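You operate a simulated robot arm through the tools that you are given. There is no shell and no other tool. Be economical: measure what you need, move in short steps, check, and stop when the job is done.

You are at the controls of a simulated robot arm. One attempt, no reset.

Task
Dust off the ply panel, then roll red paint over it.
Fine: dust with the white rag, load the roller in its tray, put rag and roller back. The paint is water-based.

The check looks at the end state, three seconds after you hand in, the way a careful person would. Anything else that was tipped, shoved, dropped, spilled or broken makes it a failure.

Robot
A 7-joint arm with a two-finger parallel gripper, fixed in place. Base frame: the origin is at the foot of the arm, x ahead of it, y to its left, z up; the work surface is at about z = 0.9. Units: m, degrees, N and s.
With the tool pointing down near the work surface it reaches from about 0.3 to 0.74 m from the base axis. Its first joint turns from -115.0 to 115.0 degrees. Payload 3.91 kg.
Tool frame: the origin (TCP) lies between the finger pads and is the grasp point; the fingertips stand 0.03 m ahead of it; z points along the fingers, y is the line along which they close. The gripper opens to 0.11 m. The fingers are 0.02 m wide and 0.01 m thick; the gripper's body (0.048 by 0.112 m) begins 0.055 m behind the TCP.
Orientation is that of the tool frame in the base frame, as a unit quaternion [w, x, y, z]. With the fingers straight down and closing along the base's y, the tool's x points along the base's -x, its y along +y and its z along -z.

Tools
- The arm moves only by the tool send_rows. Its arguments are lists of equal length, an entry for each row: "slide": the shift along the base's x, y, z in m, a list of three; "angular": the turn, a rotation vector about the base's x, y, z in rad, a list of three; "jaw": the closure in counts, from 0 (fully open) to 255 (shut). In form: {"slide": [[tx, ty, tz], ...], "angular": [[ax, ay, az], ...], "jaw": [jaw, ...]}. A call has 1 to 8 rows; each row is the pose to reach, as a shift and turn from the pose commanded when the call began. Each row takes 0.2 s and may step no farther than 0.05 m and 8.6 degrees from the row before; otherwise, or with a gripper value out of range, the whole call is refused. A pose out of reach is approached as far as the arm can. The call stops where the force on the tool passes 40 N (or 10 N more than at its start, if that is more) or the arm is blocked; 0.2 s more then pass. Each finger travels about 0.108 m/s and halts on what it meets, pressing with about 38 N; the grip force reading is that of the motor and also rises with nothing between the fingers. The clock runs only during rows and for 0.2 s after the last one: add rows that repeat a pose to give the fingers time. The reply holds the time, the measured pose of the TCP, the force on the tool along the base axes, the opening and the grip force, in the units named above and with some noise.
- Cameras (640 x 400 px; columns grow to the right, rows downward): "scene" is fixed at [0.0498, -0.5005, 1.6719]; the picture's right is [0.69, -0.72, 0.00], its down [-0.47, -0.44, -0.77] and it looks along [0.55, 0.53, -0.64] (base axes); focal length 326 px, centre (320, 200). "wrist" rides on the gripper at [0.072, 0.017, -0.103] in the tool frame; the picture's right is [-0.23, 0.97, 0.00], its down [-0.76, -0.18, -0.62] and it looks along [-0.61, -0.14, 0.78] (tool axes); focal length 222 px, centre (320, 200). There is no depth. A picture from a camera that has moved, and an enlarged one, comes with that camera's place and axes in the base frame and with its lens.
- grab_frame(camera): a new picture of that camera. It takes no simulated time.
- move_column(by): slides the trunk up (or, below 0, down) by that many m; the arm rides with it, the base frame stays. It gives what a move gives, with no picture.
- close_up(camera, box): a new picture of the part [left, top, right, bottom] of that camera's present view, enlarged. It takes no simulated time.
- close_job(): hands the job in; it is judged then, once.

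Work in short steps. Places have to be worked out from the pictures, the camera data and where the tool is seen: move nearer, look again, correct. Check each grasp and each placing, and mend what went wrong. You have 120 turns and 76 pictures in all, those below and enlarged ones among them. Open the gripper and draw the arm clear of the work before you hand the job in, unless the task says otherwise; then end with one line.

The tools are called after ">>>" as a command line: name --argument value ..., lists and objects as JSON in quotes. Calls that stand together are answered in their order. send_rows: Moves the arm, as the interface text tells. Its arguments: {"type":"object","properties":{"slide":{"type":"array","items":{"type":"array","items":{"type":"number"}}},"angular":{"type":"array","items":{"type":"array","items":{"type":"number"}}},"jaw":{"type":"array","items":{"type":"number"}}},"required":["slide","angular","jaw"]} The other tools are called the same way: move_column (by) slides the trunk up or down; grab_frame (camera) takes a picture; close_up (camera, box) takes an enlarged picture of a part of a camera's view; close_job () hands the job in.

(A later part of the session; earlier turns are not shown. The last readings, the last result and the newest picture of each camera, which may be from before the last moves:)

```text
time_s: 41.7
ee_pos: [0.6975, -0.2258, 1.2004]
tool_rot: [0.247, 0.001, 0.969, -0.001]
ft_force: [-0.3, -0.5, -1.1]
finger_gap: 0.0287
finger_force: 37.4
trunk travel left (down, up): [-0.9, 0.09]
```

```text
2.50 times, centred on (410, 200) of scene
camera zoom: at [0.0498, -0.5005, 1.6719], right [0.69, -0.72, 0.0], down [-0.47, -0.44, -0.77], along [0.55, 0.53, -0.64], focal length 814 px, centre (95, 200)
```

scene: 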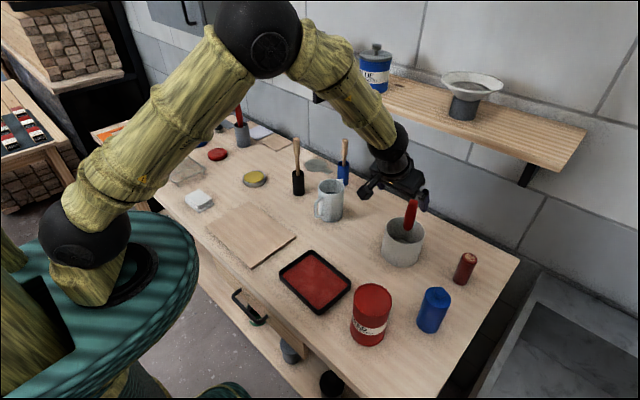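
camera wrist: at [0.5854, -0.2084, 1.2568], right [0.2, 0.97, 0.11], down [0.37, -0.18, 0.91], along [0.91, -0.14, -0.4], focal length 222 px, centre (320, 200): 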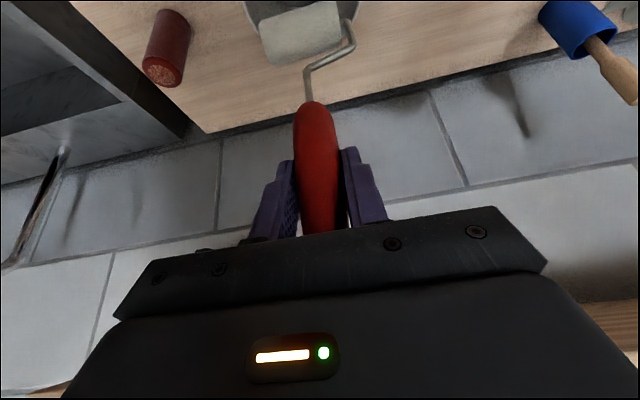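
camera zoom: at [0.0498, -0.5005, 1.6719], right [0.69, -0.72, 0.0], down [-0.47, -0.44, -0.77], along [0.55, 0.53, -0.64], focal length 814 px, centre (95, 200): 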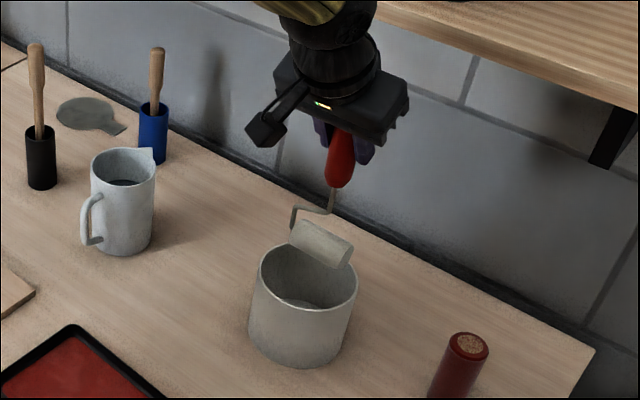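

The roller is out. The sleeve is about 0.06 m long along y, centred under the handle, with its bottom about 0.157 m below the TCP. The paint in the tray is next: I carry it over the tray centre (0.435, -0.108).

>>> send_rows --slide '[[-0.043, 0.02, 0], [-0.086, 0.04, 0], [-0.13, 0.06, 0], [-0.172, 0.08, 0], [-0.215, 0.1, 0], [-0.255, 0.117, 0], [-0.255, 0.117, -0.04], [-0.255, 0.117, -0.08]]' --angular '[[0, 0, 0], [0, 0, 0], [0, 0, 0], [0, 0, 0], [0, 0, 0], [0, 0, 0], [0, 0, 0], [0, 0, 0]]' --jaw '[255, 255, 255, 255, 255, 255, 255, 255]'

>>> grab_frame --camera "wrist"

>>> close_up --camera "scene" --box '[240, 200, 400, 340]'

```text
time_s: 43.5
ee_pos: [0.4422, -0.1055, 1.1199]
tool_rot: [0.247, 0.002, 0.969, -0.001]
ft_force: [0.0, -0.2, -0.3]
finger_gap: 0.0287
finger_force: 37.6
trunk travel left (down, up): [-0.9, 0.09]
```

```text
40 pictures are left
camera wrist: at [0.33, -0.0881, 1.1765], right [0.2, 0.97, 0.11], down [0.37, -0.18, 0.91], along [0.91, -0.14, -0.4], focal length 222 px, centre (320, 200)
```

wrist: 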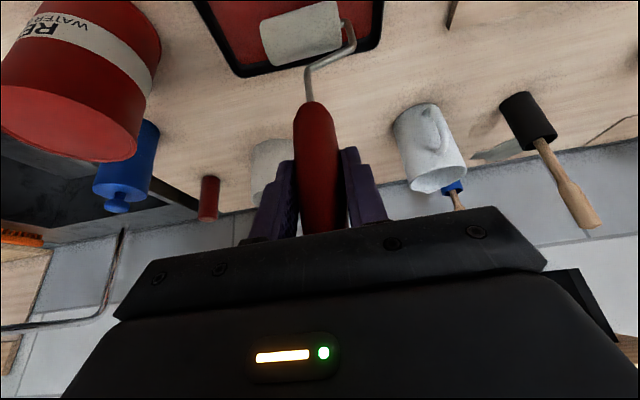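

```text
2.86 times, centred on (320, 270) of scene
camera zoom: at [0.0498, -0.5005, 1.6719], right [0.69, -0.72, 0.0], down [-0.47, -0.44, -0.77], along [0.55, 0.53, -0.64], focal length 930 px, centre (320, 0)
```

zoom: 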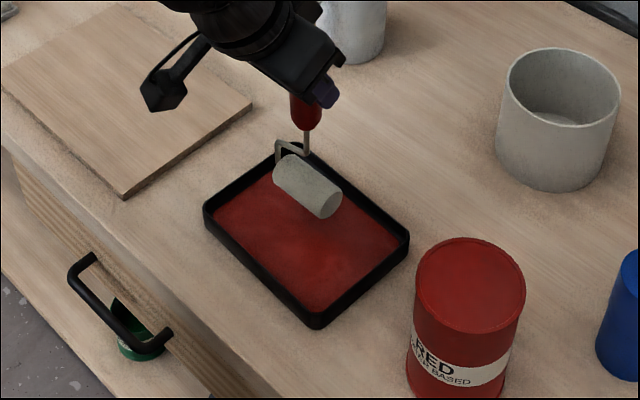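

The sleeve is centred above the tray. I descend carefully toward the paint.

>>> send_rows --slide '[[0, 0, -0.025], [0, 0, -0.043], [0, 0, -0.047], [0, 0, -0.047]]' --angular '[[0, 0, 0], [0, 0, 0], [0, 0, 0], [0, 0, 0]]' --jaw '[255, 255, 255, 255]'

>>> close_up --camera "scene" --box '[260, 220, 370, 320]'

```text
time_s: 44.5
ee_pos: [0.4403, -0.1059, 1.0741]
tool_rot: [0.248, 0.0, 0.969, 0.0]
ft_force: [2.3, 2.2, 34.5]
finger_gap: 0.029
finger_force: 38.0
trunk travel left (down, up): [-0.9, 0.09]
```

```text
4.00 times, centred on (315, 270) of scene
camera zoom: at [0.0498, -0.5005, 1.6719], right [0.69, -0.72, 0.0], down [-0.47, -0.44, -0.77], along [0.55, 0.53, -0.64], focal length 1302 px, centre (340, -80)
```

zoom: 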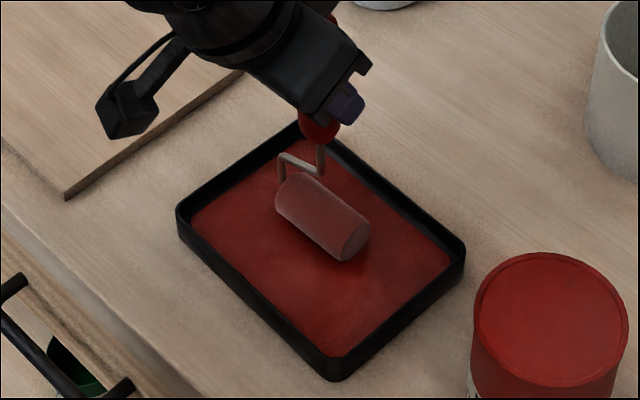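

Contact was firmer than expected (34 N), but the sleeve is taking paint. I ease up 2 mm and read.

>>> send_rows --slide '[[0, 0, 0.002], [0, 0, 0.002]]' --angular '[[0, 0, 0], [0, 0, 0]]' --jaw '[255, 255]'

```text
time_s: 45.1
ee_pos: [0.4403, -0.105, 1.0737]
tool_rot: [0.247, 0.0, 0.969, 0.001]
ft_force: [4.3, 1.4, 11.0]
finger_gap: 0.0289
finger_force: 37.5
trunk travel left (down, up): [-0.9, 0.09]
```

11 N now. I ease a little more and roll back and forth in the tray.

>>> send_rows --slide '[[0, 0, 0.0006], [-0.015, 0, 0.0006], [-0.028, 0, 0.0006], [-0.01, 0, 0.0006], [0.01, 0, 0.0006], [0.025, 0, 0.0006], [0.005, 0, 0.0006], [0.005, 0, 0.0006]]' --angular '[[0, 0, 0], [0, 0, 0], [0, 0, 0], [0, 0, 0], [0, 0, 0], [0, 0, 0], [0, 0, 0], [0, 0, 0]]' --jaw '[255, 255, 255, 255, 255, 255, 255, 255]'

>>> close_up --camera "scene" --box '[260, 220, 370, 320]'

```text
time_s: 46.9
ee_pos: [0.4473, -0.1046, 1.0756]
tool_rot: [0.247, 0.0, 0.969, 0.0]
ft_force: [0.1, 0.9, -1.6]
finger_gap: 0.0286
finger_force: 37.9
trunk travel left (down, up): [-0.9, 0.09]
```

```text
4.00 times, centred on (315, 270) of scene
camera zoom: at [0.0498, -0.5005, 1.6719], right [0.69, -0.72, 0.0], down [-0.47, -0.44, -0.77], along [0.55, 0.53, -0.64], focal length 1302 px, centre (340, -80)
```

zoom: 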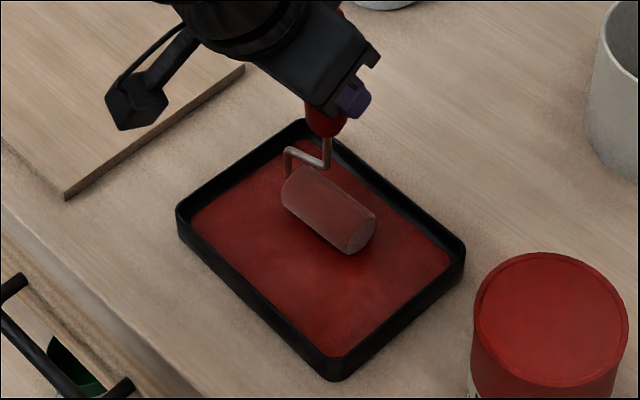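

The sleeve is pinkish-red, so only partly loaded, and contact was lost. I press lightly again and roll more.

>>> send_rows --slide '[[0, 0, -0.0015], [-0.018, 0, -0.0015], [-0.035, 0, -0.0015], [-0.017, 0, -0.0015], [0, 0, -0.0015], [0.018, 0, -0.0015], [0.0, 0, -0.0015], [-0.02, 0, -0.0015]]' --angular '[[0, 0, 0], [0, 0, 0], [0, 0, 0], [0, 0, 0], [0, 0, 0], [0, 0, 0], [0, 0, 0], [0, 0, 0]]' --jaw '[255, 255, 255, 255, 255, 255, 255, 255]'

>>> send_rows --slide '[[-0.015, 0, 0], [0, 0, 0], [0.018, 0, 0], [0.035, 0, 0], [0.018, 0, 0], [0.0, 0, 0], [0.015, 0, 0.0], [0.015, 0, 0.02]]' --angular '[[0, 0, 0], [0, 0, 0], [0, 0, 0], [0, 0, 0], [0, 0, 0], [0, 0, 0], [0, 0, 0], [0, 0, 0]]' --jaw '[255, 255, 255, 255, 255, 255, 255, 255]'

>>> close_up --camera "scene" --box '[260, 220, 370, 320]'

```text
time_s: 48.7
ee_pos: [0.426, -0.1054, 1.0759]
tool_rot: [0.248, 0.001, 0.969, 0.0]
ft_force: [-0.2, 0.3, -1.1]
finger_gap: 0.0291
finger_force: 37.9
trunk travel left (down, up): [-0.9, 0.09]
```

```text
time_s: 50.5
ee_pos: [0.4417, -0.1057, 1.0951]
tool_rot: [0.248, 0.0, 0.969, 0.001]
ft_force: [0.0, -0.5, -0.4]
finger_gap: 0.0289
finger_force: 38.4
trunk travel left (down, up): [-0.9, 0.09]
```

```text
4.00 times, centred on (315, 270) of scene
camera zoom: at [0.0498, -0.5005, 1.6719], right [0.69, -0.72, 0.0], down [-0.47, -0.44, -0.77], along [0.55, 0.53, -0.64], focal length 1302 px, centre (340, -80)
```

zoom: 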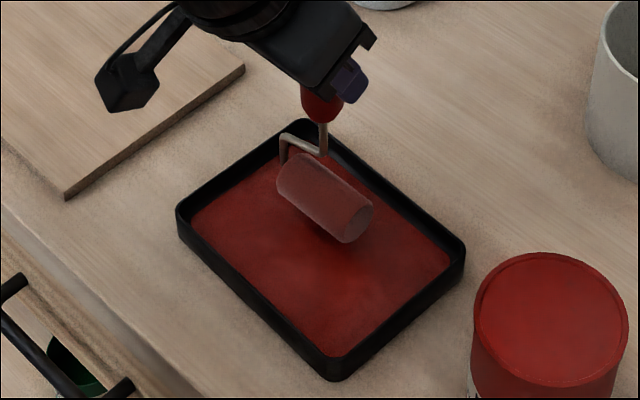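

The tray is unmoved and the sleeve is evenly coloured. I lift and go to the first lane of the panel (y≈0.085).

>>> send_rows --slide '[[0, 0, 0.04], [0, 0.045, 0.04], [0, 0.09, 0.04], [0, 0.135, 0.04], [0, 0.175, 0.04], [0, 0.191, 0.03], [0, 0.191, 0.005], [0, 0.191, 0.001]]' --angular '[[0, 0, 0], [0, 0, 0], [0, 0, 0], [0, 0, 0], [0, 0, 0], [0, 0, 0], [0, 0, 0], [0, 0, 0]]' --jaw '[255, 255, 255, 255, 255, 255, 255, 255]'

>>> close_up --camera "scene" --box '[190, 170, 350, 290]'

```text
time_s: 52.3
ee_pos: [0.4424, 0.086, 1.0951]
tool_rot: [0.247, 0.002, 0.969, 0.0]
ft_force: [-0.3, 0.2, -1.1]
finger_gap: 0.0289
finger_force: 37.6
trunk travel left (down, up): [-0.9, 0.09]
```

```text
3.33 times, centred on (270, 230) of scene
camera zoom: at [0.0498, -0.5005, 1.6719], right [0.69, -0.72, 0.0], down [-0.47, -0.44, -0.77], along [0.55, 0.53, -0.64], focal length 1085 px, centre (487, 100)
```

zoom: 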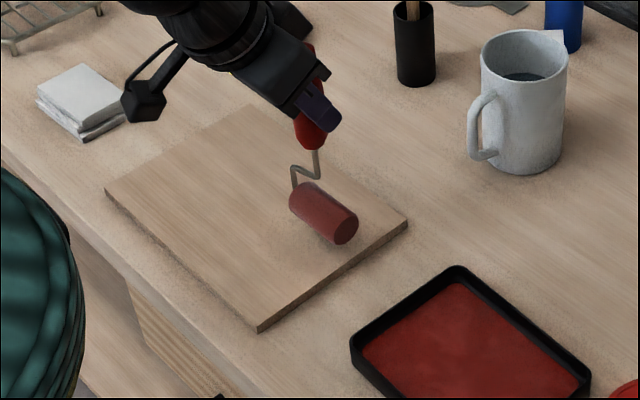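

The sleeve is well loaded and sits over the panel's near-right end. I lower in small steps to find contact.

>>> send_rows --slide '[[0, 0, -0.006], [0, 0, -0.009], [0, 0, -0.011], [0, 0, -0.011]]' --angular '[[0, 0, 0], [0, 0, 0], [0, 0, 0], [0, 0, 0]]' --jaw '[255, 255, 255, 255]'

```text
time_s: 53.3
ee_pos: [0.4419, 0.0857, 1.0843]
tool_rot: [0.247, 0.001, 0.969, 0.001]
ft_force: [0.8, -0.5, -1.8]
finger_gap: 0.0286
finger_force: 37.8
trunk travel left (down, up): [-0.9, 0.09]
```

No contact yet; continuing down by 1.5 mm steps.

>>> send_rows --slide '[[0, 0, -0.001], [0, 0, -0.002], [0, 0, -0.002]]' --angular '[[0, 0, 0], [0, 0, 0], [0, 0, 0]]' --jaw '[255, 255, 255]'

>>> send_rows --slide '[[0, 0, -0.0008], [0, 0, -0.0015], [0, 0, -0.0015]]' --angular '[[0, 0, 0], [0, 0, 0], [0, 0, 0]]' --jaw '[255, 255, 255]'

```text
time_s: 54.1
ee_pos: [0.4414, 0.0845, 1.0818]
tool_rot: [0.247, 0.001, 0.969, 0.0]
ft_force: [0.2, 0.2, -0.9]
finger_gap: 0.029
finger_force: 38.3
trunk travel left (down, up): [-0.9, 0.09]
```

```text
time_s: 54.9
ee_pos: [0.4431, 0.0843, 1.0811]
tool_rot: [0.247, 0.001, 0.969, 0.0]
ft_force: [-1.3, -0.5, -1.1]
finger_gap: 0.0289
finger_force: 37.6
trunk travel left (down, up): [-0.9, 0.09]
```

>>> send_rows --slide '[[0, 0, -0.001], [0, 0, -0.0015], [0, 0, -0.0015]]' --angular '[[0, 0, 0], [0, 0, 0], [0, 0, 0]]' --jaw '[255, 255, 255]'

>>> close_up --camera "scene" --box '[190, 170, 350, 290]'

```text
time_s: 55.7
ee_pos: [0.442, 0.084, 1.0785]
tool_rot: [0.248, 0.001, 0.969, 0.0]
ft_force: [-0.6, 0.3, -0.7]
finger_gap: 0.0285
finger_force: 37.1
trunk travel left (down, up): [-0.9, 0.09]
```

```text
3.33 times, centred on (270, 230) of scene
camera zoom: at [0.0498, -0.5005, 1.6719], right [0.69, -0.72, 0.0], down [-0.47, -0.44, -0.77], along [0.55, 0.53, -0.64], focal length 1085 px, centre (487, 100)
```

zoom: 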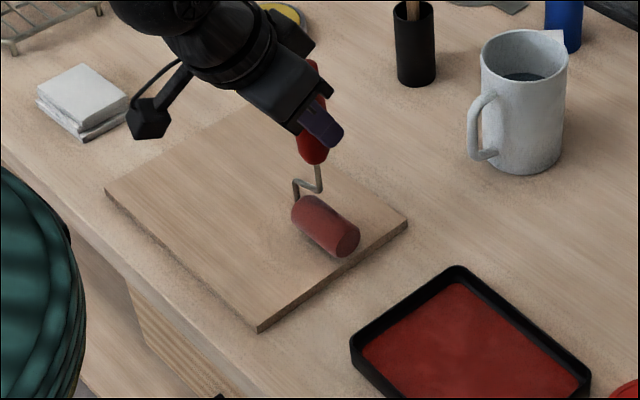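

Still a hair above. I keep stepping down a millimetre at a time.

>>> send_rows --slide '[[0, 0, -0.0007], [0, 0, -0.0015], [0, 0, -0.0015]]' --angular '[[0, 0, 0], [0, 0, 0], [0, 0, 0]]' --jaw '[255, 255, 255]'

>>> send_rows --slide '[[0, 0, -0.0006], [0, 0, -0.0012], [0, 0, -0.0012]]' --angular '[[0, 0, 0], [0, 0, 0], [0, 0, 0]]' --jaw '[255, 255, 255]'

```text
time_s: 56.5
ee_pos: [0.4421, 0.0855, 1.0777]
tool_rot: [0.247, 0.001, 0.969, 0.0]
ft_force: [0.0, -0.3, -1.1]
finger_gap: 0.0288
finger_force: 37.9
trunk travel left (down, up): [-0.9, 0.09]
```

```text
time_s: 57.3
ee_pos: [0.4411, 0.0839, 1.0766]
tool_rot: [0.247, 0.001, 0.969, 0.0]
ft_force: [0.9, -0.7, -0.6]
finger_gap: 0.0289
finger_force: 37.7
trunk travel left (down, up): [-0.9, 0.09]
```

>>> send_rows --slide '[[0, 0, -0.0006], [0, 0, -0.0012], [0, 0, -0.0012]]' --angular '[[0, 0, 0], [0, 0, 0], [0, 0, 0]]' --jaw '[255, 255, 255]'

>>> send_rows --slide '[[0, 0, -0.0006], [0, 0, -0.0012], [0, 0, -0.0012]]' --angular '[[0, 0, 0], [0, 0, 0], [0, 0, 0]]' --jaw '[255, 255, 255]'

```text
time_s: 58.1
ee_pos: [0.4422, 0.0847, 1.0743]
tool_rot: [0.247, 0.001, 0.969, 0.0]
ft_force: [0.6, -0.8, -1.6]
finger_gap: 0.0287
finger_force: 38.2
trunk travel left (down, up): [-0.9, 0.09]
```

```text
time_s: 58.9
ee_pos: [0.4429, 0.0835, 1.0728]
tool_rot: [0.247, 0.002, 0.969, -0.001]
ft_force: [0.4, 0.7, -1.3]
finger_gap: 0.0291
finger_force: 37.7
trunk travel left (down, up): [-0.9, 0.09]
```

The readings still show free air. I take a sharp look at the gap before going lower.

>>> close_up --camera "scene" --box '[255, 200, 319, 240]'

>>> close_up --camera "wrist" --box '[200, 0, 440, 150]'

```text
10.00 times, centred on (287, 220) of scene
camera zoom: at [0.0498, -0.5005, 1.6719], right [0.69, -0.72, 0.0], down [-0.47, -0.44, -0.77], along [0.55, 0.53, -0.64], focal length 3256 px, centre (650, 0)
```

zoom: 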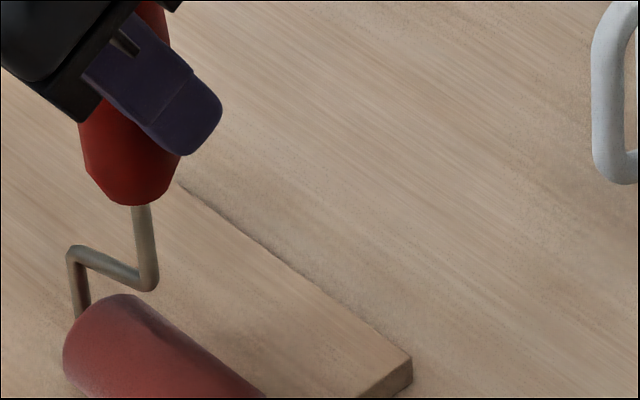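

```text
2.67 times, centred on (320, 75) of wrist
camera zoom: at [0.3296, 0.102, 1.1299], right [0.2, 0.97, 0.11], down [0.37, -0.18, 0.91], along [0.91, -0.14, -0.4], focal length 592 px, centre (320, 533)
```

zoom: 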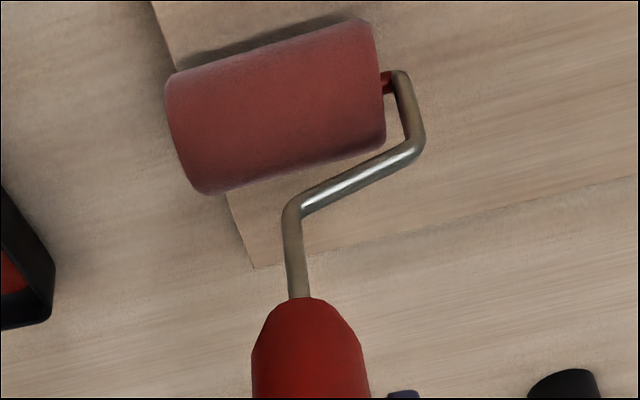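

The roller slid up a few mm in the grip when pressed in the tray, so contact will come lower; the shadow shows a small gap. I continue down gently.

>>> send_rows --slide '[[0, 0, -0.0012], [0, 0, -0.0025], [0, 0, -0.003], [0, 0, -0.003]]' --angular '[[0, 0, 0], [0, 0, 0], [0, 0, 0], [0, 0, 0]]' --jaw '[255, 255, 255, 255]'

>>> send_rows --slide '[[0, 0, -0.0006], [0, 0, -0.0012], [0, 0, -0.0012]]' --angular '[[0, 0, 0], [0, 0, 0], [0, 0, 0]]' --jaw '[255, 255, 255]'

>>> send_rows --slide '[[0, 0, -0.0006], [0, 0, -0.0012], [0, 0, -0.0012]]' --angular '[[0, 0, 0], [0, 0, 0], [0, 0, 0]]' --jaw '[255, 255, 255]'

```text
time_s: 59.9
ee_pos: [0.4425, 0.0847, 1.0717]
tool_rot: [0.248, 0.001, 0.969, 0.0]
ft_force: [0.0, 0.8, -1.3]
finger_gap: 0.0291
finger_force: 37.9
trunk travel left (down, up): [-0.9, 0.09]
```

```text
time_s: 60.7
ee_pos: [0.442, 0.0847, 1.0703]
tool_rot: [0.248, 0.001, 0.969, 0.0]
ft_force: [0.0, 0.6, 5.7]
finger_gap: 0.0289
finger_force: 38.4
trunk travel left (down, up): [-0.9, 0.09]
```

```text
time_s: 61.5
ee_pos: [0.441, 0.086, 1.0702]
tool_rot: [0.25, 0.001, 0.968, 0.0]
ft_force: [0.3, 2.7, 21.1]
finger_gap: 0.0288
finger_force: 38.2
trunk travel left (down, up): [-0.9, 0.09]
```

Contact found near z≈1.070. I ease to a few newtons and roll along x toward the near edge, then back to the far edge.

>>> send_rows --slide '[[0, 0, 0.001], [-0.025, 0, 0.001], [-0.05, 0, 0.001], [-0.075, 0, 0.001], [-0.098, 0, 0.001], [-0.098, 0, 0.001]]' --angular '[[0, 0, 0], [0, 0, 0], [0, 0, 0], [0, 0, 0], [0, 0, 0], [0, 0, 0]]' --jaw '[255, 255, 255, 255, 255, 255]'

>>> close_up --camera "scene" --box '[190, 170, 350, 290]'

```text
time_s: 62.7
ee_pos: [0.4056, 0.1046, 1.0579]
tool_rot: [0.25, 0.004, 0.968, -0.002]
ft_force: [-7.7, -5.9, 26.7]
finger_gap: 0.029
finger_force: 38.1
out of reach, approached as far as the arm can: row 3, 4, 5
trunk travel left (down, up): [-0.9, 0.09]
stopped in row 5: the force on the tool passed its limit (the readings are from after the stop); the commanded pose is now the measured one
```

```text
3.33 times, centred on (270, 230) of scene
camera zoom: at [0.0498, -0.5005, 1.6719], right [0.69, -0.72, 0.0], down [-0.47, -0.44, -0.77], along [0.55, 0.53, -0.64], focal length 1085 px, centre (487, 100)
```

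zoom: 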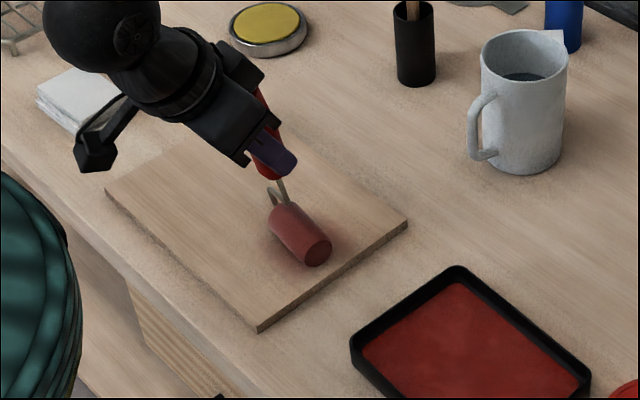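

With this tilt the near side is out of reach, so the arm drifted. I lift off, then turn the tool back to vertical. The handle will lean, as in ordinary rolling, and the sleeve will reach nearer to the base.

>>> send_rows --slide '[[0.01, 0, 0.02], [0.04, 0, 0.05], [0.07, 0, 0.08], [0.07, 0, 0.08], [0.07, 0, 0.08], [0.07, 0, 0.08], [0.07, 0, 0.08], [0.07, 0, 0.08]]' --angular '[[0, 0, 0], [0, 0, 0], [0, 0, 0], [0, 0.13, 0], [0, 0.26, 0], [0, 0.39, 0], [0, 0.5, 0], [0, 0.5, 0]]' --jaw '[255, 255, 255, 255, 255, 255, 255, 255]'

>>> grab_frame --camera "wrist"

>>> close_up --camera "scene" --box '[190, 150, 350, 270]'

```text
time_s: 64.5
ee_pos: [0.4766, 0.1067, 1.1365]
tool_rot: [0.001, 0.002, 1.0, -0.003]
ft_force: [0.5, 0.0, -1.8]
finger_gap: 0.0287
finger_force: 37.9
trunk travel left (down, up): [-0.9, 0.09]
```

```text
30 pictures are left
camera wrist: at [0.4048, 0.1247, 1.2391], right [0.23, 0.97, 0.0], down [0.76, -0.18, 0.63], along [0.61, -0.15, -0.78], focal length 222 px, centre (320, 200)
```

wrist: 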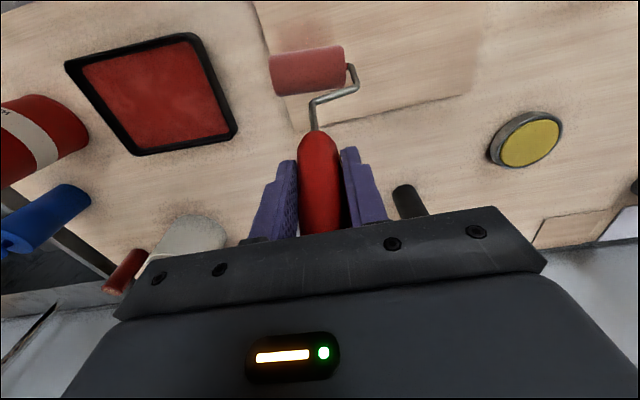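

```text
3.33 times, centred on (270, 210) of scene
camera zoom: at [0.0498, -0.5005, 1.6719], right [0.69, -0.72, 0.0], down [-0.47, -0.44, -0.77], along [0.55, 0.53, -0.64], focal length 1085 px, centre (487, 167)
```

zoom: 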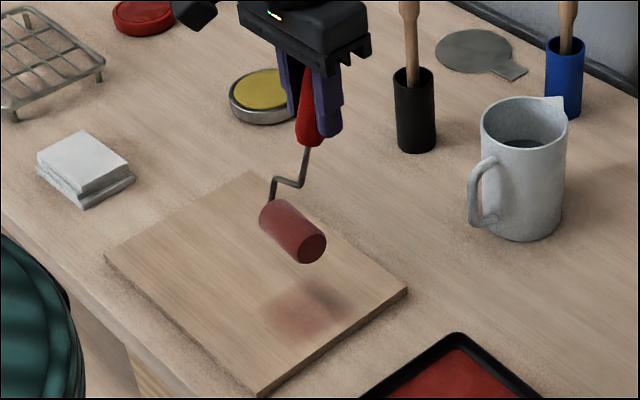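

A faint patch of paint is on the panel, so several passes will be needed. The sleeve now hangs about 0.045 m nearer the base than the TCP. I move to lane y≈0.087 and descend gently.

>>> send_rows --slide '[[0, -0.02, -0.03], [0, -0.02, -0.05], [0, -0.02, -0.063], [0, -0.02, -0.063]]' --angular '[[0, 0, 0], [0, 0, 0], [0, 0, 0], [0, 0, 0]]' --jaw '[255, 255, 255, 255]'

>>> send_rows --slide '[[0, 0, -0.001], [0, 0, -0.002], [0, 0, -0.003], [0, 0, -0.003]]' --angular '[[0, 0, 0], [0, 0, 0], [0, 0, 0], [0, 0, 0]]' --jaw '[255, 255, 255, 255]'

>>> close_up --camera "scene" --box '[190, 160, 350, 280]'

```text
time_s: 65.5
ee_pos: [0.478, 0.0855, 1.0716]
tool_rot: [0.002, 0.002, 1.0, -0.003]
ft_force: [0.1, 0.4, -1.1]
finger_gap: 0.0288
finger_force: 38.3
trunk travel left (down, up): [-0.9, 0.09]
```

```text
time_s: 66.5
ee_pos: [0.4774, 0.0873, 1.0699]
tool_rot: [0.001, 0.002, 1.0, -0.003]
ft_force: [-0.7, 0.8, -1.1]
finger_gap: 0.0287
finger_force: 37.7
trunk travel left (down, up): [-0.9, 0.09]
```

```text
3.33 times, centred on (270, 220) of scene
camera zoom: at [0.0498, -0.5005, 1.6719], right [0.69, -0.72, 0.0], down [-0.47, -0.44, -0.77], along [0.55, 0.53, -0.64], focal length 1085 px, centre (487, 133)
```

zoom: 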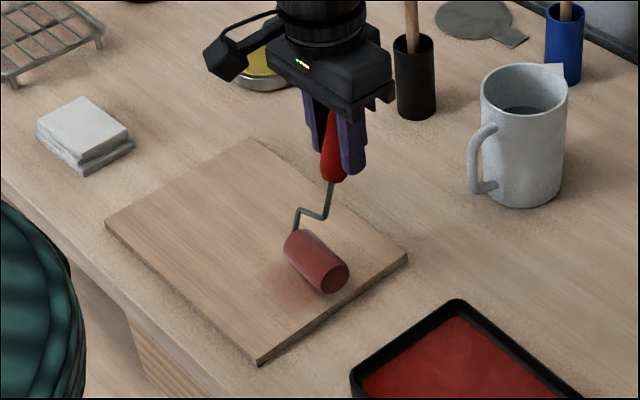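

The sleeve centre computes to z≈0.946, so about 15–19 mm remains. I lower 11 mm and then creep.

>>> send_rows --slide '[[0, 0, -0.005], [0, 0, -0.009], [0, 0, -0.011], [0, 0, -0.011]]' --angular '[[0, 0, 0], [0, 0, 0], [0, 0, 0], [0, 0, 0]]' --jaw '[255, 255, 255, 255]'

>>> send_rows --slide '[[0, 0, -0.001], [0, 0, -0.0018], [0, 0, -0.0018]]' --angular '[[0, 0, 0], [0, 0, 0], [0, 0, 0]]' --jaw '[255, 255, 255]'

>>> send_rows --slide '[[0, 0, -0.0008], [0, 0, -0.0015], [0, 0, -0.0015]]' --angular '[[0, 0, 0], [0, 0, 0], [0, 0, 0]]' --jaw '[255, 255, 255]'

```text
time_s: 67.5
ee_pos: [0.4778, 0.0853, 1.0591]
tool_rot: [0.002, 0.002, 1.0, -0.002]
ft_force: [1.0, 0.1, -0.9]
finger_gap: 0.029
finger_force: 38.3
trunk travel left (down, up): [-0.9, 0.09]
```

```text
time_s: 68.3
ee_pos: [0.4774, 0.0879, 1.0577]
tool_rot: [0.001, 0.002, 1.0, -0.002]
ft_force: [0.1, 0.6, -1.1]
finger_gap: 0.0284
finger_force: 38.1
trunk travel left (down, up): [-0.9, 0.09]
```

```text
time_s: 69.1
ee_pos: [0.4769, 0.0862, 1.0553]
tool_rot: [0.001, 0.002, 1.0, -0.002]
ft_force: [0.1, 0.3, -0.4]
finger_gap: 0.0285
finger_force: 37.9
trunk travel left (down, up): [-0.9, 0.09]
```

>>> send_rows --slide '[[0, 0, -0.0008], [0, 0, -0.0015], [0, 0, -0.0015]]' --angular '[[0, 0, 0], [0, 0, 0], [0, 0, 0]]' --jaw '[255, 255, 255]'

>>> send_rows --slide '[[0, 0, -0.0006], [0, 0, -0.0012], [0, 0, -0.0012]]' --angular '[[0, 0, 0], [0, 0, 0], [0, 0, 0]]' --jaw '[255, 255, 255]'

>>> send_rows --slide '[[0, 0, -0.0006], [0, 0, -0.0012], [0, 0, -0.0012]]' --angular '[[0, 0, 0], [0, 0, 0], [0, 0, 0]]' --jaw '[255, 255, 255]'

```text
time_s: 69.9
ee_pos: [0.4778, 0.0862, 1.0547]
tool_rot: [0.004, 0.003, 1.0, -0.002]
ft_force: [1.2, -0.7, 15.1]
finger_gap: 0.0287
finger_force: 38.5
trunk travel left (down, up): [-0.9, 0.09]
```

```text
time_s: 70.7
ee_pos: [0.4774, 0.0856, 1.0548]
tool_rot: [0.004, 0.002, 1.0, -0.003]
ft_force: [7.1, -4.3, 34.6]
finger_gap: 0.0285
finger_force: 38.0
trunk travel left (down, up): [-0.9, 0.09]
```

```text
time_s: 71.6
ee_pos: [0.478, 0.0848, 1.0545]
tool_rot: [0.005, 0.003, 1.0, -0.002]
ft_force: [-0.1, -3.9, 18.6]
finger_gap: 0.0286
finger_force: 38.3
trunk travel left (down, up): [-0.9, 0.09]
stopped in row 3: the force on the tool passed its limit (the readings are from after the stop); the commanded pose is now the measured one
```

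Contact at z≈1.0547. I ease about 1 mm and roll toward the near edge (sleeve x≈0.43 → 0.345).

>>> send_rows --slide '[[0, 0, 0.0007], [-0.02, 0, 0.0007], [-0.04, 0, 0.0007], [-0.06, 0, 0.0007], [-0.08, 0, 0.0007], [-0.08, 0, 0.0007]]' --angular '[[0, 0, 0], [0, 0, 0], [0, 0, 0], [0, 0, 0], [0, 0, 0], [0, 0, 0]]' --jaw '[255, 255, 255, 255, 255, 255]'

>>> close_up --camera "scene" --box '[190, 170, 350, 290]'

```text
time_s: 73.0
ee_pos: [0.3992, 0.0861, 1.0537]
tool_rot: [0.004, 0.003, 1.0, -0.002]
ft_force: [5.1, -1.4, 20.2]
finger_gap: 0.0287
finger_force: 38.5
trunk travel left (down, up): [-0.9, 0.09]
```

```text
3.33 times, centred on (270, 230) of scene
camera zoom: at [0.0498, -0.5005, 1.6719], right [0.69, -0.72, 0.0], down [-0.47, -0.44, -0.77], along [0.55, 0.53, -0.64], focal length 1085 px, centre (487, 100)
```

zoom: 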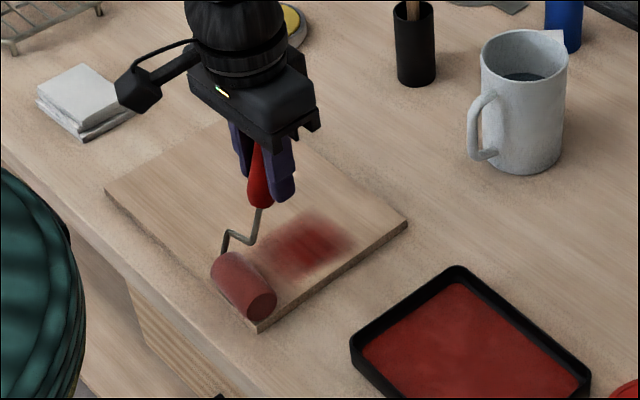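

The paint goes on well and the panel hasn't moved. I roll slowly back toward the far edge with a little less pressure.

>>> send_rows --slide '[[0.0, 0, 0.0004], [0.025, 0, 0.0004], [0.05, 0, 0.0004], [0.075, 0, 0.0004], [0.1, 0, 0.0004], [0.125, 0, 0.0004], [0.15, 0, 0.0004], [0.17, 0, 0.0004]]' --angular '[[0, 0, 0], [0, 0, 0], [0, 0, 0], [0, 0, 0], [0, 0, 0], [0, 0, 0], [0, 0, 0], [0, 0, 0]]' --jaw '[255, 255, 255, 255, 255, 255, 255, 255]'

>>> close_up --camera "scene" --box '[190, 170, 350, 290]'

```text
time_s: 74.8
ee_pos: [0.5683, 0.0849, 1.0538]
tool_rot: [0.002, 0.003, 1.0, -0.002]
ft_force: [0.4, 0.1, -1.3]
finger_gap: 0.0286
finger_force: 38.0
trunk travel left (down, up): [-0.9, 0.09]
```

```text
3.33 times, centred on (270, 230) of scene
camera zoom: at [0.0498, -0.5005, 1.6719], right [0.69, -0.72, 0.0], down [-0.47, -0.44, -0.77], along [0.55, 0.53, -0.64], focal length 1085 px, centre (487, 100)
```

zoom: 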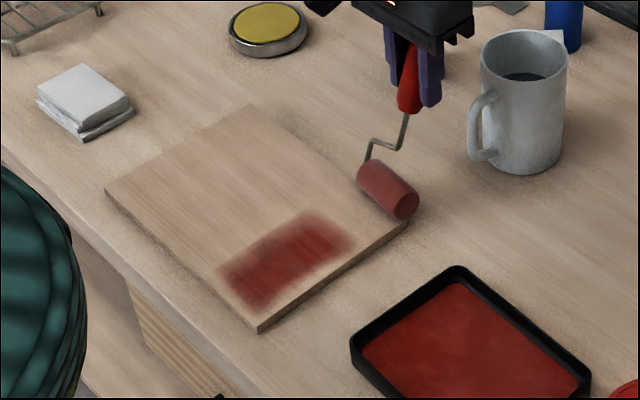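

The painted strip spans y 0.070–0.132, x 0.352–0.462, so the sleeve is centred 0.015 m to +y of the TCP and 0.047 m to -x. Contact was lost at the far end. I shift y by -0.012 to reach the right edge and feel for contact again.

>>> send_rows --slide '[[-0.01, -0.012, 0.001], [-0.012, -0.012, 0.0], [-0.012, -0.012, -0.001], [-0.012, -0.012, -0.001]]' --angular '[[0, 0, 0], [0, 0, 0], [0, 0, 0], [0, 0, 0]]' --jaw '[255, 255, 255, 255]'

>>> send_rows --slide '[[0, 0, -0.0006], [0, 0, -0.0012], [0, 0, -0.0012]]' --angular '[[0, 0, 0], [0, 0, 0], [0, 0, 0]]' --jaw '[255, 255, 255]'

```text
time_s: 75.8
ee_pos: [0.5565, 0.0743, 1.0545]
tool_rot: [0.005, 0.004, 1.0, -0.002]
ft_force: [2.5, -2.1, 11.1]
finger_gap: 0.0287
finger_force: 37.8
trunk travel left (down, up): [-0.9, 0.09]
```

```text
time_s: 76.6
ee_pos: [0.5556, 0.0739, 1.0535]
tool_rot: [0.006, 0.002, 1.0, -0.001]
ft_force: [3.0, -3.2, 26.5]
finger_gap: 0.0283
finger_force: 38.1
trunk travel left (down, up): [-0.9, 0.09]
```

Good contact. I roll the whole lane toward the near edge at a steady pace.

>>> send_rows --slide '[[-0.012, 0, 0.0005], [-0.036, 0, 0.0005], [-0.06, 0, 0.0005], [-0.084, 0, 0.0005], [-0.108, 0, 0.0005], [-0.132, 0, 0.0005], [-0.152, 0, 0.0005], [-0.168, 0, 0.0005]]' --angular '[[0, 0, 0], [0, 0, 0], [0, 0, 0], [0, 0, 0], [0, 0, 0], [0, 0, 0], [0, 0, 0], [0, 0, 0]]' --jaw '[255, 255, 255, 255, 255, 255, 255, 255]'

>>> send_rows --slide '[[0.02, 0, -0.0003], [0.044, 0, -0.0003], [0.068, 0, -0.0003], [0.092, 0, -0.0003], [0.116, 0, -0.0003], [0.14, 0, -0.0003], [0.164, 0, -0.0003], [0.17, 0, -0.0003]]' --angular '[[0, 0, 0], [0, 0, 0], [0, 0, 0], [0, 0, 0], [0, 0, 0], [0, 0, 0], [0, 0, 0], [0, 0, 0]]' --jaw '[255, 255, 255, 255, 255, 255, 255, 255]'

>>> close_up --camera "scene" --box '[190, 170, 350, 290]'

```text
time_s: 78.6
ee_pos: [0.3888, 0.0728, 1.0536]
tool_rot: [0.007, 0.002, 1.0, 0.0]
ft_force: [0.4, -2.0, 19.9]
finger_gap: 0.0288
finger_force: 37.7
trunk travel left (down, up): [-0.9, 0.09]
stopped in row 8: the force on the tool passed its limit (the readings are from after the stop); the commanded pose is now the measured one
```

```text
time_s: 80.4
ee_pos: [0.5602, 0.0734, 1.0519]
tool_rot: [0.004, 0.003, 1.0, -0.002]
ft_force: [0.4, 1.0, 0.2]
finger_gap: 0.0286
finger_force: 38.0
trunk travel left (down, up): [-0.9, 0.09]
```

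```text
3.33 times, centred on (270, 230) of scene
camera zoom: at [0.0498, -0.5005, 1.6719], right [0.69, -0.72, 0.0], down [-0.47, -0.44, -0.77], along [0.55, 0.53, -0.64], focal length 1085 px, centre (487, 100)
```

zoom: 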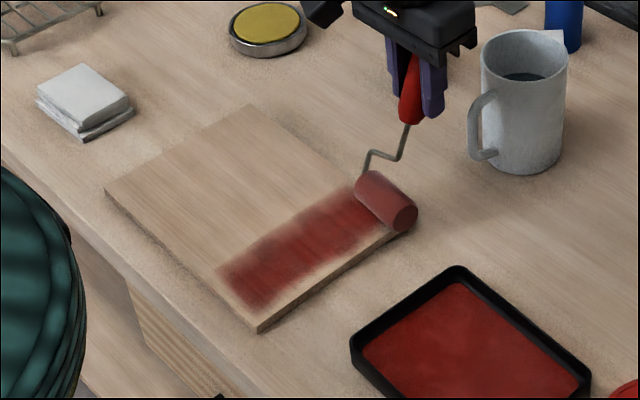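

The first lane is well covered. I lift slightly, shift to the second lane (TCP y≈0.125), press and roll toward the near edge.

>>> send_rows --slide '[[0, 0.03, 0.003], [0, 0.052, 0.003], [0, 0.052, -0.001], [-0.03, 0.052, -0.0008], [-0.06, 0.052, -0.0006], [-0.09, 0.052, -0.0004], [-0.12, 0.052, -0.0002], [-0.15, 0.052, 0]]' --angular '[[0, 0, 0], [0, 0, 0], [0, 0, 0], [0, 0, 0], [0, 0, 0], [0, 0, 0], [0, 0, 0], [0, 0, 0]]' --jaw '[255, 255, 255, 255, 255, 255, 255, 255]'

```text
time_s: 82.2
ee_pos: [0.4069, 0.1251, 1.0517]
tool_rot: [0.006, 0.003, 1.0, -0.002]
ft_force: [-1.5, 1.0, 1.1]
finger_gap: 0.0286
finger_force: 37.7
trunk travel left (down, up): [-0.9, 0.09]
```

Light contact there. I continue to the near edge a bit lower and roll back out.

>>> send_rows --slide '[[0, 0, -0.0008], [-0.015, 0, -0.0008], [-0.03, 0, -0.0006], [-0.005, 0, -0.0008], [0.025, 0, -0.001], [0.055, 0, -0.0013], [0.085, 0, -0.0016], [0.115, 0, -0.0018]]' --angular '[[0, 0, 0], [0, 0, 0], [0, 0, 0], [0, 0, 0], [0, 0, 0], [0, 0, 0], [0, 0, 0], [0, 0, 0]]' --jaw '[255, 255, 255, 255, 255, 255, 255, 255]'

>>> close_up --camera "scene" --box '[190, 170, 350, 290]'

```text
time_s: 84.0
ee_pos: [0.5278, 0.1246, 1.0491]
tool_rot: [0.006, 0.003, 1.0, -0.003]
ft_force: [-1.5, 0.3, 6.6]
finger_gap: 0.0285
finger_force: 37.3
trunk travel left (down, up): [-0.9, 0.09]
```

```text
3.33 times, centred on (270, 230) of scene
camera zoom: at [0.0498, -0.5005, 1.6719], right [0.69, -0.72, 0.0], down [-0.47, -0.44, -0.77], along [0.55, 0.53, -0.64], focal length 1085 px, centre (487, 100)
```

zoom: 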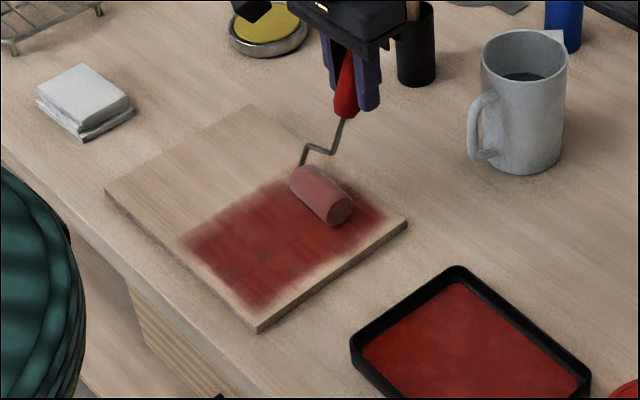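

Two lanes are well covered. I finish this lane at the far edge, then shift to lane 3 (TCP y≈0.175) and roll inward.

>>> send_rows --slide '[[0.03, 0, -0.0003], [0.032, 0.03, 0.003], [0.03, 0.05, 0.003], [0.025, 0.05, -0.0008], [-0.005, 0.05, -0.0006], [-0.035, 0.05, -0.0004], [-0.065, 0.05, -0.0002], [-0.095, 0.05, 0]]' --angular '[[0, 0, 0], [0, 0, 0], [0, 0, 0], [0, 0, 0], [0, 0, 0], [0, 0, 0], [0, 0, 0], [0, 0, 0]]' --jaw '[255, 255, 255, 255, 255, 255, 255, 255]'

```text
time_s: 85.8
ee_pos: [0.4316, 0.1763, 1.0502]
tool_rot: [0.006, 0.001, 1.0, -0.001]
ft_force: [-0.6, 3.7, 6.5]
finger_gap: 0.0287
finger_force: 37.9
trunk travel left (down, up): [-0.9, 0.09]
```

Good light contact. I go to the near edge with a short dwell there, then roll back out.

>>> send_rows --slide '[[-0.025, 0, -0.0001], [-0.045, 0, 0.0], [-0.055, 0, 0], [-0.055, 0, 0], [-0.025, 0, -0.0004], [0.01, 0, -0.0007], [0.045, 0, -0.001], [0.08, 0, -0.0013]]' --angular '[[0, 0, 0], [0, 0, 0], [0, 0, 0], [0, 0, 0], [0, 0, 0], [0, 0, 0], [0, 0, 0], [0, 0, 0]]' --jaw '[255, 255, 255, 255, 255, 255, 255, 255]'

>>> close_up --camera "scene" --box '[190, 170, 350, 290]'

```text
time_s: 87.6
ee_pos: [0.5116, 0.1766, 1.05]
tool_rot: [0.006, 0.002, 1.0, -0.002]
ft_force: [0.8, 0.4, -1.8]
finger_gap: 0.0288
finger_force: 38.1
trunk travel left (down, up): [-0.9, 0.09]
```

```text
3.33 times, centred on (270, 230) of scene
camera zoom: at [0.0498, -0.5005, 1.6719], right [0.69, -0.72, 0.0], down [-0.47, -0.44, -0.77], along [0.55, 0.53, -0.64], focal length 1085 px, centre (487, 100)
```

zoom: 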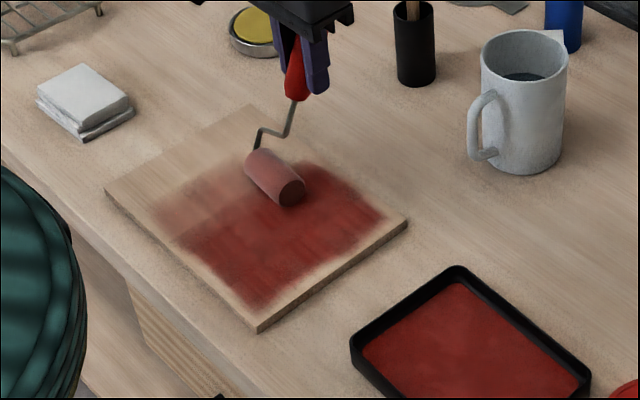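

The roller is running dry (lane 3 is faint), so I reload: lift, carry back over the tray and lower to just above the paint.

>>> send_rows --slide '[[0, 0, 0.045], [-0.003, -0.045, 0.05], [-0.006, -0.09, 0.05], [-0.009, -0.135, 0.05], [-0.012, -0.18, 0.05], [-0.015, -0.225, 0.05], [-0.018, -0.27, 0.05], [-0.02, -0.29, 0.05]]' --angular '[[0, 0, 0], [0, 0, 0], [0, 0, 0], [0, 0, 0], [0, 0, 0], [0, 0, 0], [0, 0, 0], [0, 0, 0]]' --jaw '[255, 255, 255, 255, 255, 255, 255, 255]'

>>> send_rows --slide '[[0, 0, -0.02], [0, 0, -0.04], [0, 0, -0.048], [0, 0, -0.048]]' --angular '[[0, 0, 0], [0, 0, 0], [0, 0, 0], [0, 0, 0]]' --jaw '[255, 255, 255, 255]'

>>> close_up --camera "scene" --box '[240, 205, 400, 325]'

```text
time_s: 89.4
ee_pos: [0.4904, -0.1127, 1.099]
tool_rot: [0.006, 0.002, 1.0, -0.001]
ft_force: [0.2, -0.2, -1.3]
finger_gap: 0.029
finger_force: 38.6
trunk travel left (down, up): [-0.9, 0.09]
```

```text
time_s: 90.4
ee_pos: [0.4894, -0.1148, 1.0534]
tool_rot: [0.009, 0.003, 1.0, -0.002]
ft_force: [5.8, -2.1, 22.5]
finger_gap: 0.0285
finger_force: 37.7
trunk travel left (down, up): [-0.9, 0.09]
```

```text
3.33 times, centred on (320, 265) of scene
camera zoom: at [0.0498, -0.5005, 1.6719], right [0.69, -0.72, 0.0], down [-0.47, -0.44, -0.77], along [0.55, 0.53, -0.64], focal length 1085 px, centre (320, -17)
```

zoom: 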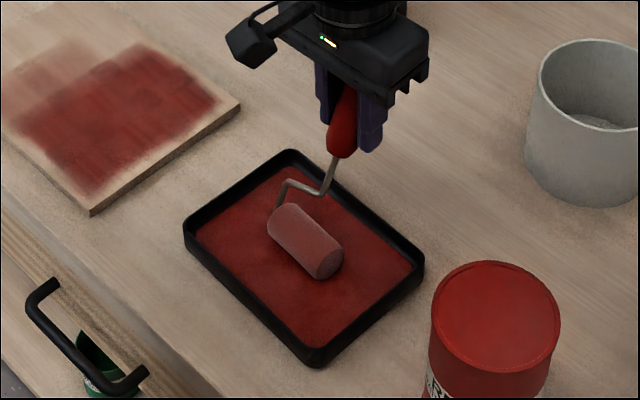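

Contact with the paint already (22 N). I ease and roll back and forth to load.

>>> send_rows --slide '[[0, 0, 0.001], [-0.02, 0, 0.001], [-0.035, 0, 0.001], [-0.015, 0, 0.0008], [0.005, 0, 0.0006], [0.025, 0, 0.0005], [0.005, 0, 0.0005], [-0.015, 0, 0.0005]]' --angular '[[0, 0, 0], [0, 0, 0], [0, 0, 0], [0, 0, 0], [0, 0, 0], [0, 0, 0], [0, 0, 0], [0, 0, 0]]' --jaw '[255, 255, 255, 255, 255, 255, 255, 255]'

>>> send_rows --slide '[[-0.015, 0, 0], [0.0, 0, 0], [0.02, 0, 0], [0.038, 0, 0], [0.018, 0, 0], [0.0, 0, 0], [0.015, 0, 0.0], [0.015, 0, 0.045]]' --angular '[[0, 0, 0], [0, 0, 0], [0, 0, 0], [0, 0, 0], [0, 0, 0], [0, 0, 0], [0, 0, 0], [0, 0, 0]]' --jaw '[255, 255, 255, 255, 255, 255, 255, 255]'

>>> close_up --camera "scene" --box '[240, 205, 400, 325]'

```text
time_s: 92.2
ee_pos: [0.4755, -0.1154, 1.0505]
tool_rot: [0.006, 0.002, 1.0, -0.001]
ft_force: [-1.1, -0.1, -0.4]
finger_gap: 0.0288
finger_force: 37.5
trunk travel left (down, up): [-0.9, 0.09]
```

```text
time_s: 94.0
ee_pos: [0.4877, -0.1134, 1.0986]
tool_rot: [0.007, 0.002, 1.0, -0.002]
ft_force: [-1.4, 0.6, -0.1]
finger_gap: 0.0288
finger_force: 38.1
trunk travel left (down, up): [-0.9, 0.09]
```

```text
3.33 times, centred on (320, 265) of scene
camera zoom: at [0.0498, -0.5005, 1.6719], right [0.69, -0.72, 0.0], down [-0.47, -0.44, -0.77], along [0.55, 0.53, -0.64], focal length 1085 px, centre (320, -17)
```

zoom: 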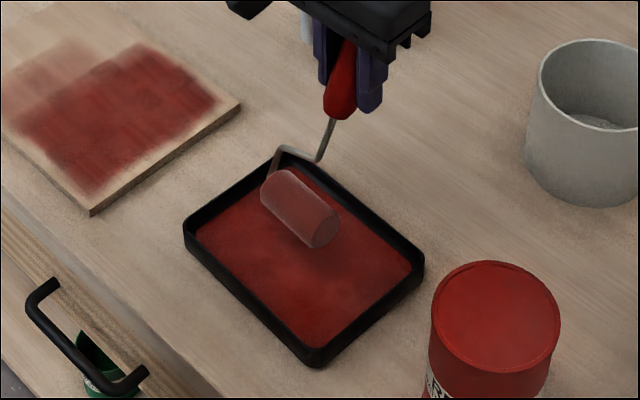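

Loaded. I return to lane 3's far end and descend close to the panel.

>>> send_rows --slide '[[0.01, 0.045, 0], [0.02, 0.09, 0], [0.03, 0.135, 0], [0.04, 0.18, 0], [0.05, 0.225, 0], [0.06, 0.265, 0], [0.068, 0.291, -0.02], [0.068, 0.291, -0.046]]' --angular '[[0, 0, 0], [0, 0, 0], [0, 0, 0], [0, 0, 0], [0, 0, 0], [0, 0, 0], [0, 0, 0], [0, 0, 0]]' --jaw '[255, 255, 255, 255, 255, 255, 255, 255]'

>>> send_rows --slide '[[0, 0, -0.0015], [0, 0, -0.003], [0, 0, -0.003]]' --angular '[[0, 0, 0], [0, 0, 0], [0, 0, 0]]' --jaw '[255, 255, 255]'

>>> send_rows --slide '[[0, 0, -0.0007], [0, 0, -0.0013], [0, 0, -0.0013]]' --angular '[[0, 0, 0], [0, 0, 0], [0, 0, 0]]' --jaw '[255, 255, 255]'

```text
time_s: 95.8
ee_pos: [0.5594, 0.176, 1.0502]
tool_rot: [0.006, 0.003, 1.0, -0.002]
ft_force: [0.4, -0.2, -0.9]
finger_gap: 0.0285
finger_force: 37.7
trunk travel left (down, up): [-0.9, 0.09]
```

```text
time_s: 96.6
ee_pos: [0.559, 0.178, 1.0473]
tool_rot: [0.006, 0.003, 1.0, -0.002]
ft_force: [0.0, 0.5, 0.0]
finger_gap: 0.029
finger_force: 38.2
trunk travel left (down, up): [-0.9, 0.09]
```

```text
time_s: 97.4
ee_pos: [0.557, 0.1765, 1.0468]
tool_rot: [0.007, 0.003, 1.0, -0.001]
ft_force: [1.2, 0.5, 9.7]
finger_gap: 0.0287
finger_force: 38.1
trunk travel left (down, up): [-0.9, 0.09]
```

Contact at about 10 N. I roll lane 3 inward and back out.

>>> send_rows --slide '[[-0.025, 0, -0.0003], [-0.05, 0, -0.0002], [-0.075, 0, -0.0001], [-0.1, 0, 0], [-0.125, 0, 0.0001], [-0.15, 0, 0.0002], [-0.172, 0, 0.0002], [-0.172, 0, 0.0002]]' --angular '[[0, 0, 0], [0, 0, 0], [0, 0, 0], [0, 0, 0], [0, 0, 0], [0, 0, 0], [0, 0, 0], [0, 0, 0]]' --jaw '[255, 255, 255, 255, 255, 255, 255, 255]'

>>> send_rows --slide '[[0.025, 0, -0.0004], [0.05, 0, -0.0006], [0.075, 0, -0.0008], [0.1, 0, -0.001], [0.125, 0, -0.0011], [0.15, 0, -0.0012], [0.17, 0, -0.0013], [0.17, 0, -0.0013]]' --angular '[[0, 0, 0], [0, 0, 0], [0, 0, 0], [0, 0, 0], [0, 0, 0], [0, 0, 0], [0, 0, 0], [0, 0, 0]]' --jaw '[255, 255, 255, 255, 255, 255, 255, 255]'

>>> close_up --camera "scene" --box '[190, 170, 350, 290]'

```text
time_s: 99.2
ee_pos: [0.3844, 0.176, 1.0445]
tool_rot: [0.005, 0.001, 1.0, -0.002]
ft_force: [0.4, 1.0, -0.4]
finger_gap: 0.0286
finger_force: 38.1
trunk travel left (down, up): [-0.9, 0.09]
```

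```text
time_s: 101.0
ee_pos: [0.5551, 0.177, 1.0444]
tool_rot: [0.006, 0.002, 1.0, -0.002]
ft_force: [0.0, 0.5, 2.0]
finger_gap: 0.0288
finger_force: 38.3
trunk travel left (down, up): [-0.9, 0.09]
```

```text
3.33 times, centred on (270, 230) of scene
camera zoom: at [0.0498, -0.5005, 1.6719], right [0.69, -0.72, 0.0], down [-0.47, -0.44, -0.77], along [0.55, 0.53, -0.64], focal length 1085 px, centre (487, 100)
```

zoom: 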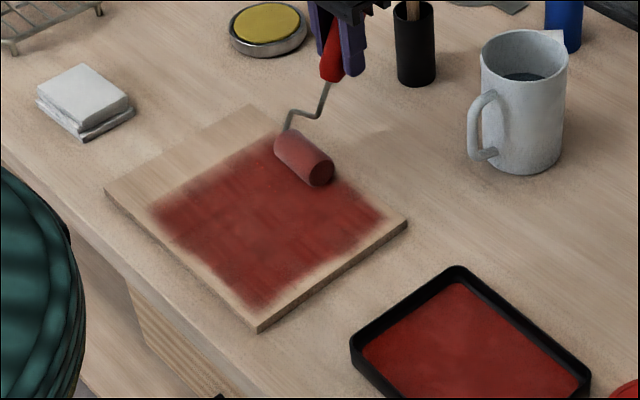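

Three lanes look solid red. I shift to the fourth lane (TCP y≈0.228) and roll inward.

>>> send_rows --slide '[[0, 0.025, 0.003], [0, 0.051, 0.003], [0, 0.051, -0.0007], [-0.03, 0.051, -0.0008], [-0.06, 0.051, -0.0008], [-0.09, 0.051, -0.0008], [-0.12, 0.051, -0.0008], [-0.15, 0.051, -0.0008]]' --angular '[[0, 0, 0], [0, 0, 0], [0, 0, 0], [0, 0, 0], [0, 0, 0], [0, 0, 0], [0, 0, 0], [0, 0, 0]]' --jaw '[255, 255, 255, 255, 255, 255, 255, 255]'

>>> send_rows --slide '[[-0.02, 0, 0], [-0.02, 0, -0.0003], [0.01, 0, -0.0005], [0.04, 0, -0.0007], [0.07, 0, -0.0009], [0.1, 0, -0.0011], [0.13, 0, -0.0013], [0.15, 0, -0.0015]]' --angular '[[0, 0, 0], [0, 0, 0], [0, 0, 0], [0, 0, 0], [0, 0, 0], [0, 0, 0], [0, 0, 0], [0, 0, 0]]' --jaw '[255, 255, 255, 255, 255, 255, 255, 255]'

>>> close_up --camera "scene" --box '[190, 170, 350, 290]'

```text
time_s: 102.8
ee_pos: [0.4045, 0.228, 1.0462]
tool_rot: [0.006, 0.003, 1.0, -0.002]
ft_force: [1.4, -0.7, 12.6]
finger_gap: 0.0288
finger_force: 38.1
trunk travel left (down, up): [-0.9, 0.09]
```

```text
time_s: 104.6
ee_pos: [0.5548, 0.2296, 1.0418]
tool_rot: [0.007, 0.002, 1.0, -0.002]
ft_force: [-1.7, 1.1, 5.7]
finger_gap: 0.0286
finger_force: 37.6
trunk travel left (down, up): [-0.9, 0.09]
```

```text
3.33 times, centred on (270, 230) of scene
camera zoom: at [0.0498, -0.5005, 1.6719], right [0.69, -0.72, 0.0], down [-0.47, -0.44, -0.77], along [0.55, 0.53, -0.64], focal length 1085 px, centre (487, 100)
```

zoom: 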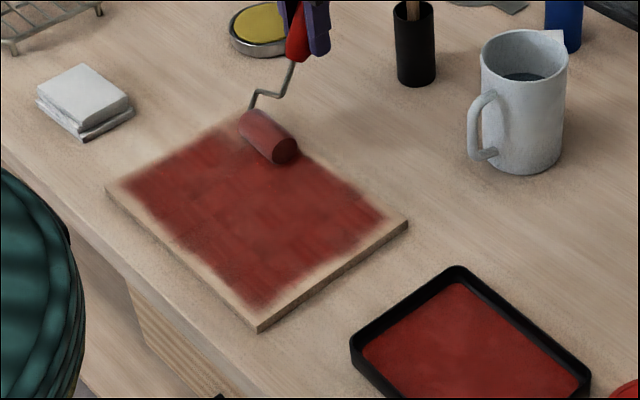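

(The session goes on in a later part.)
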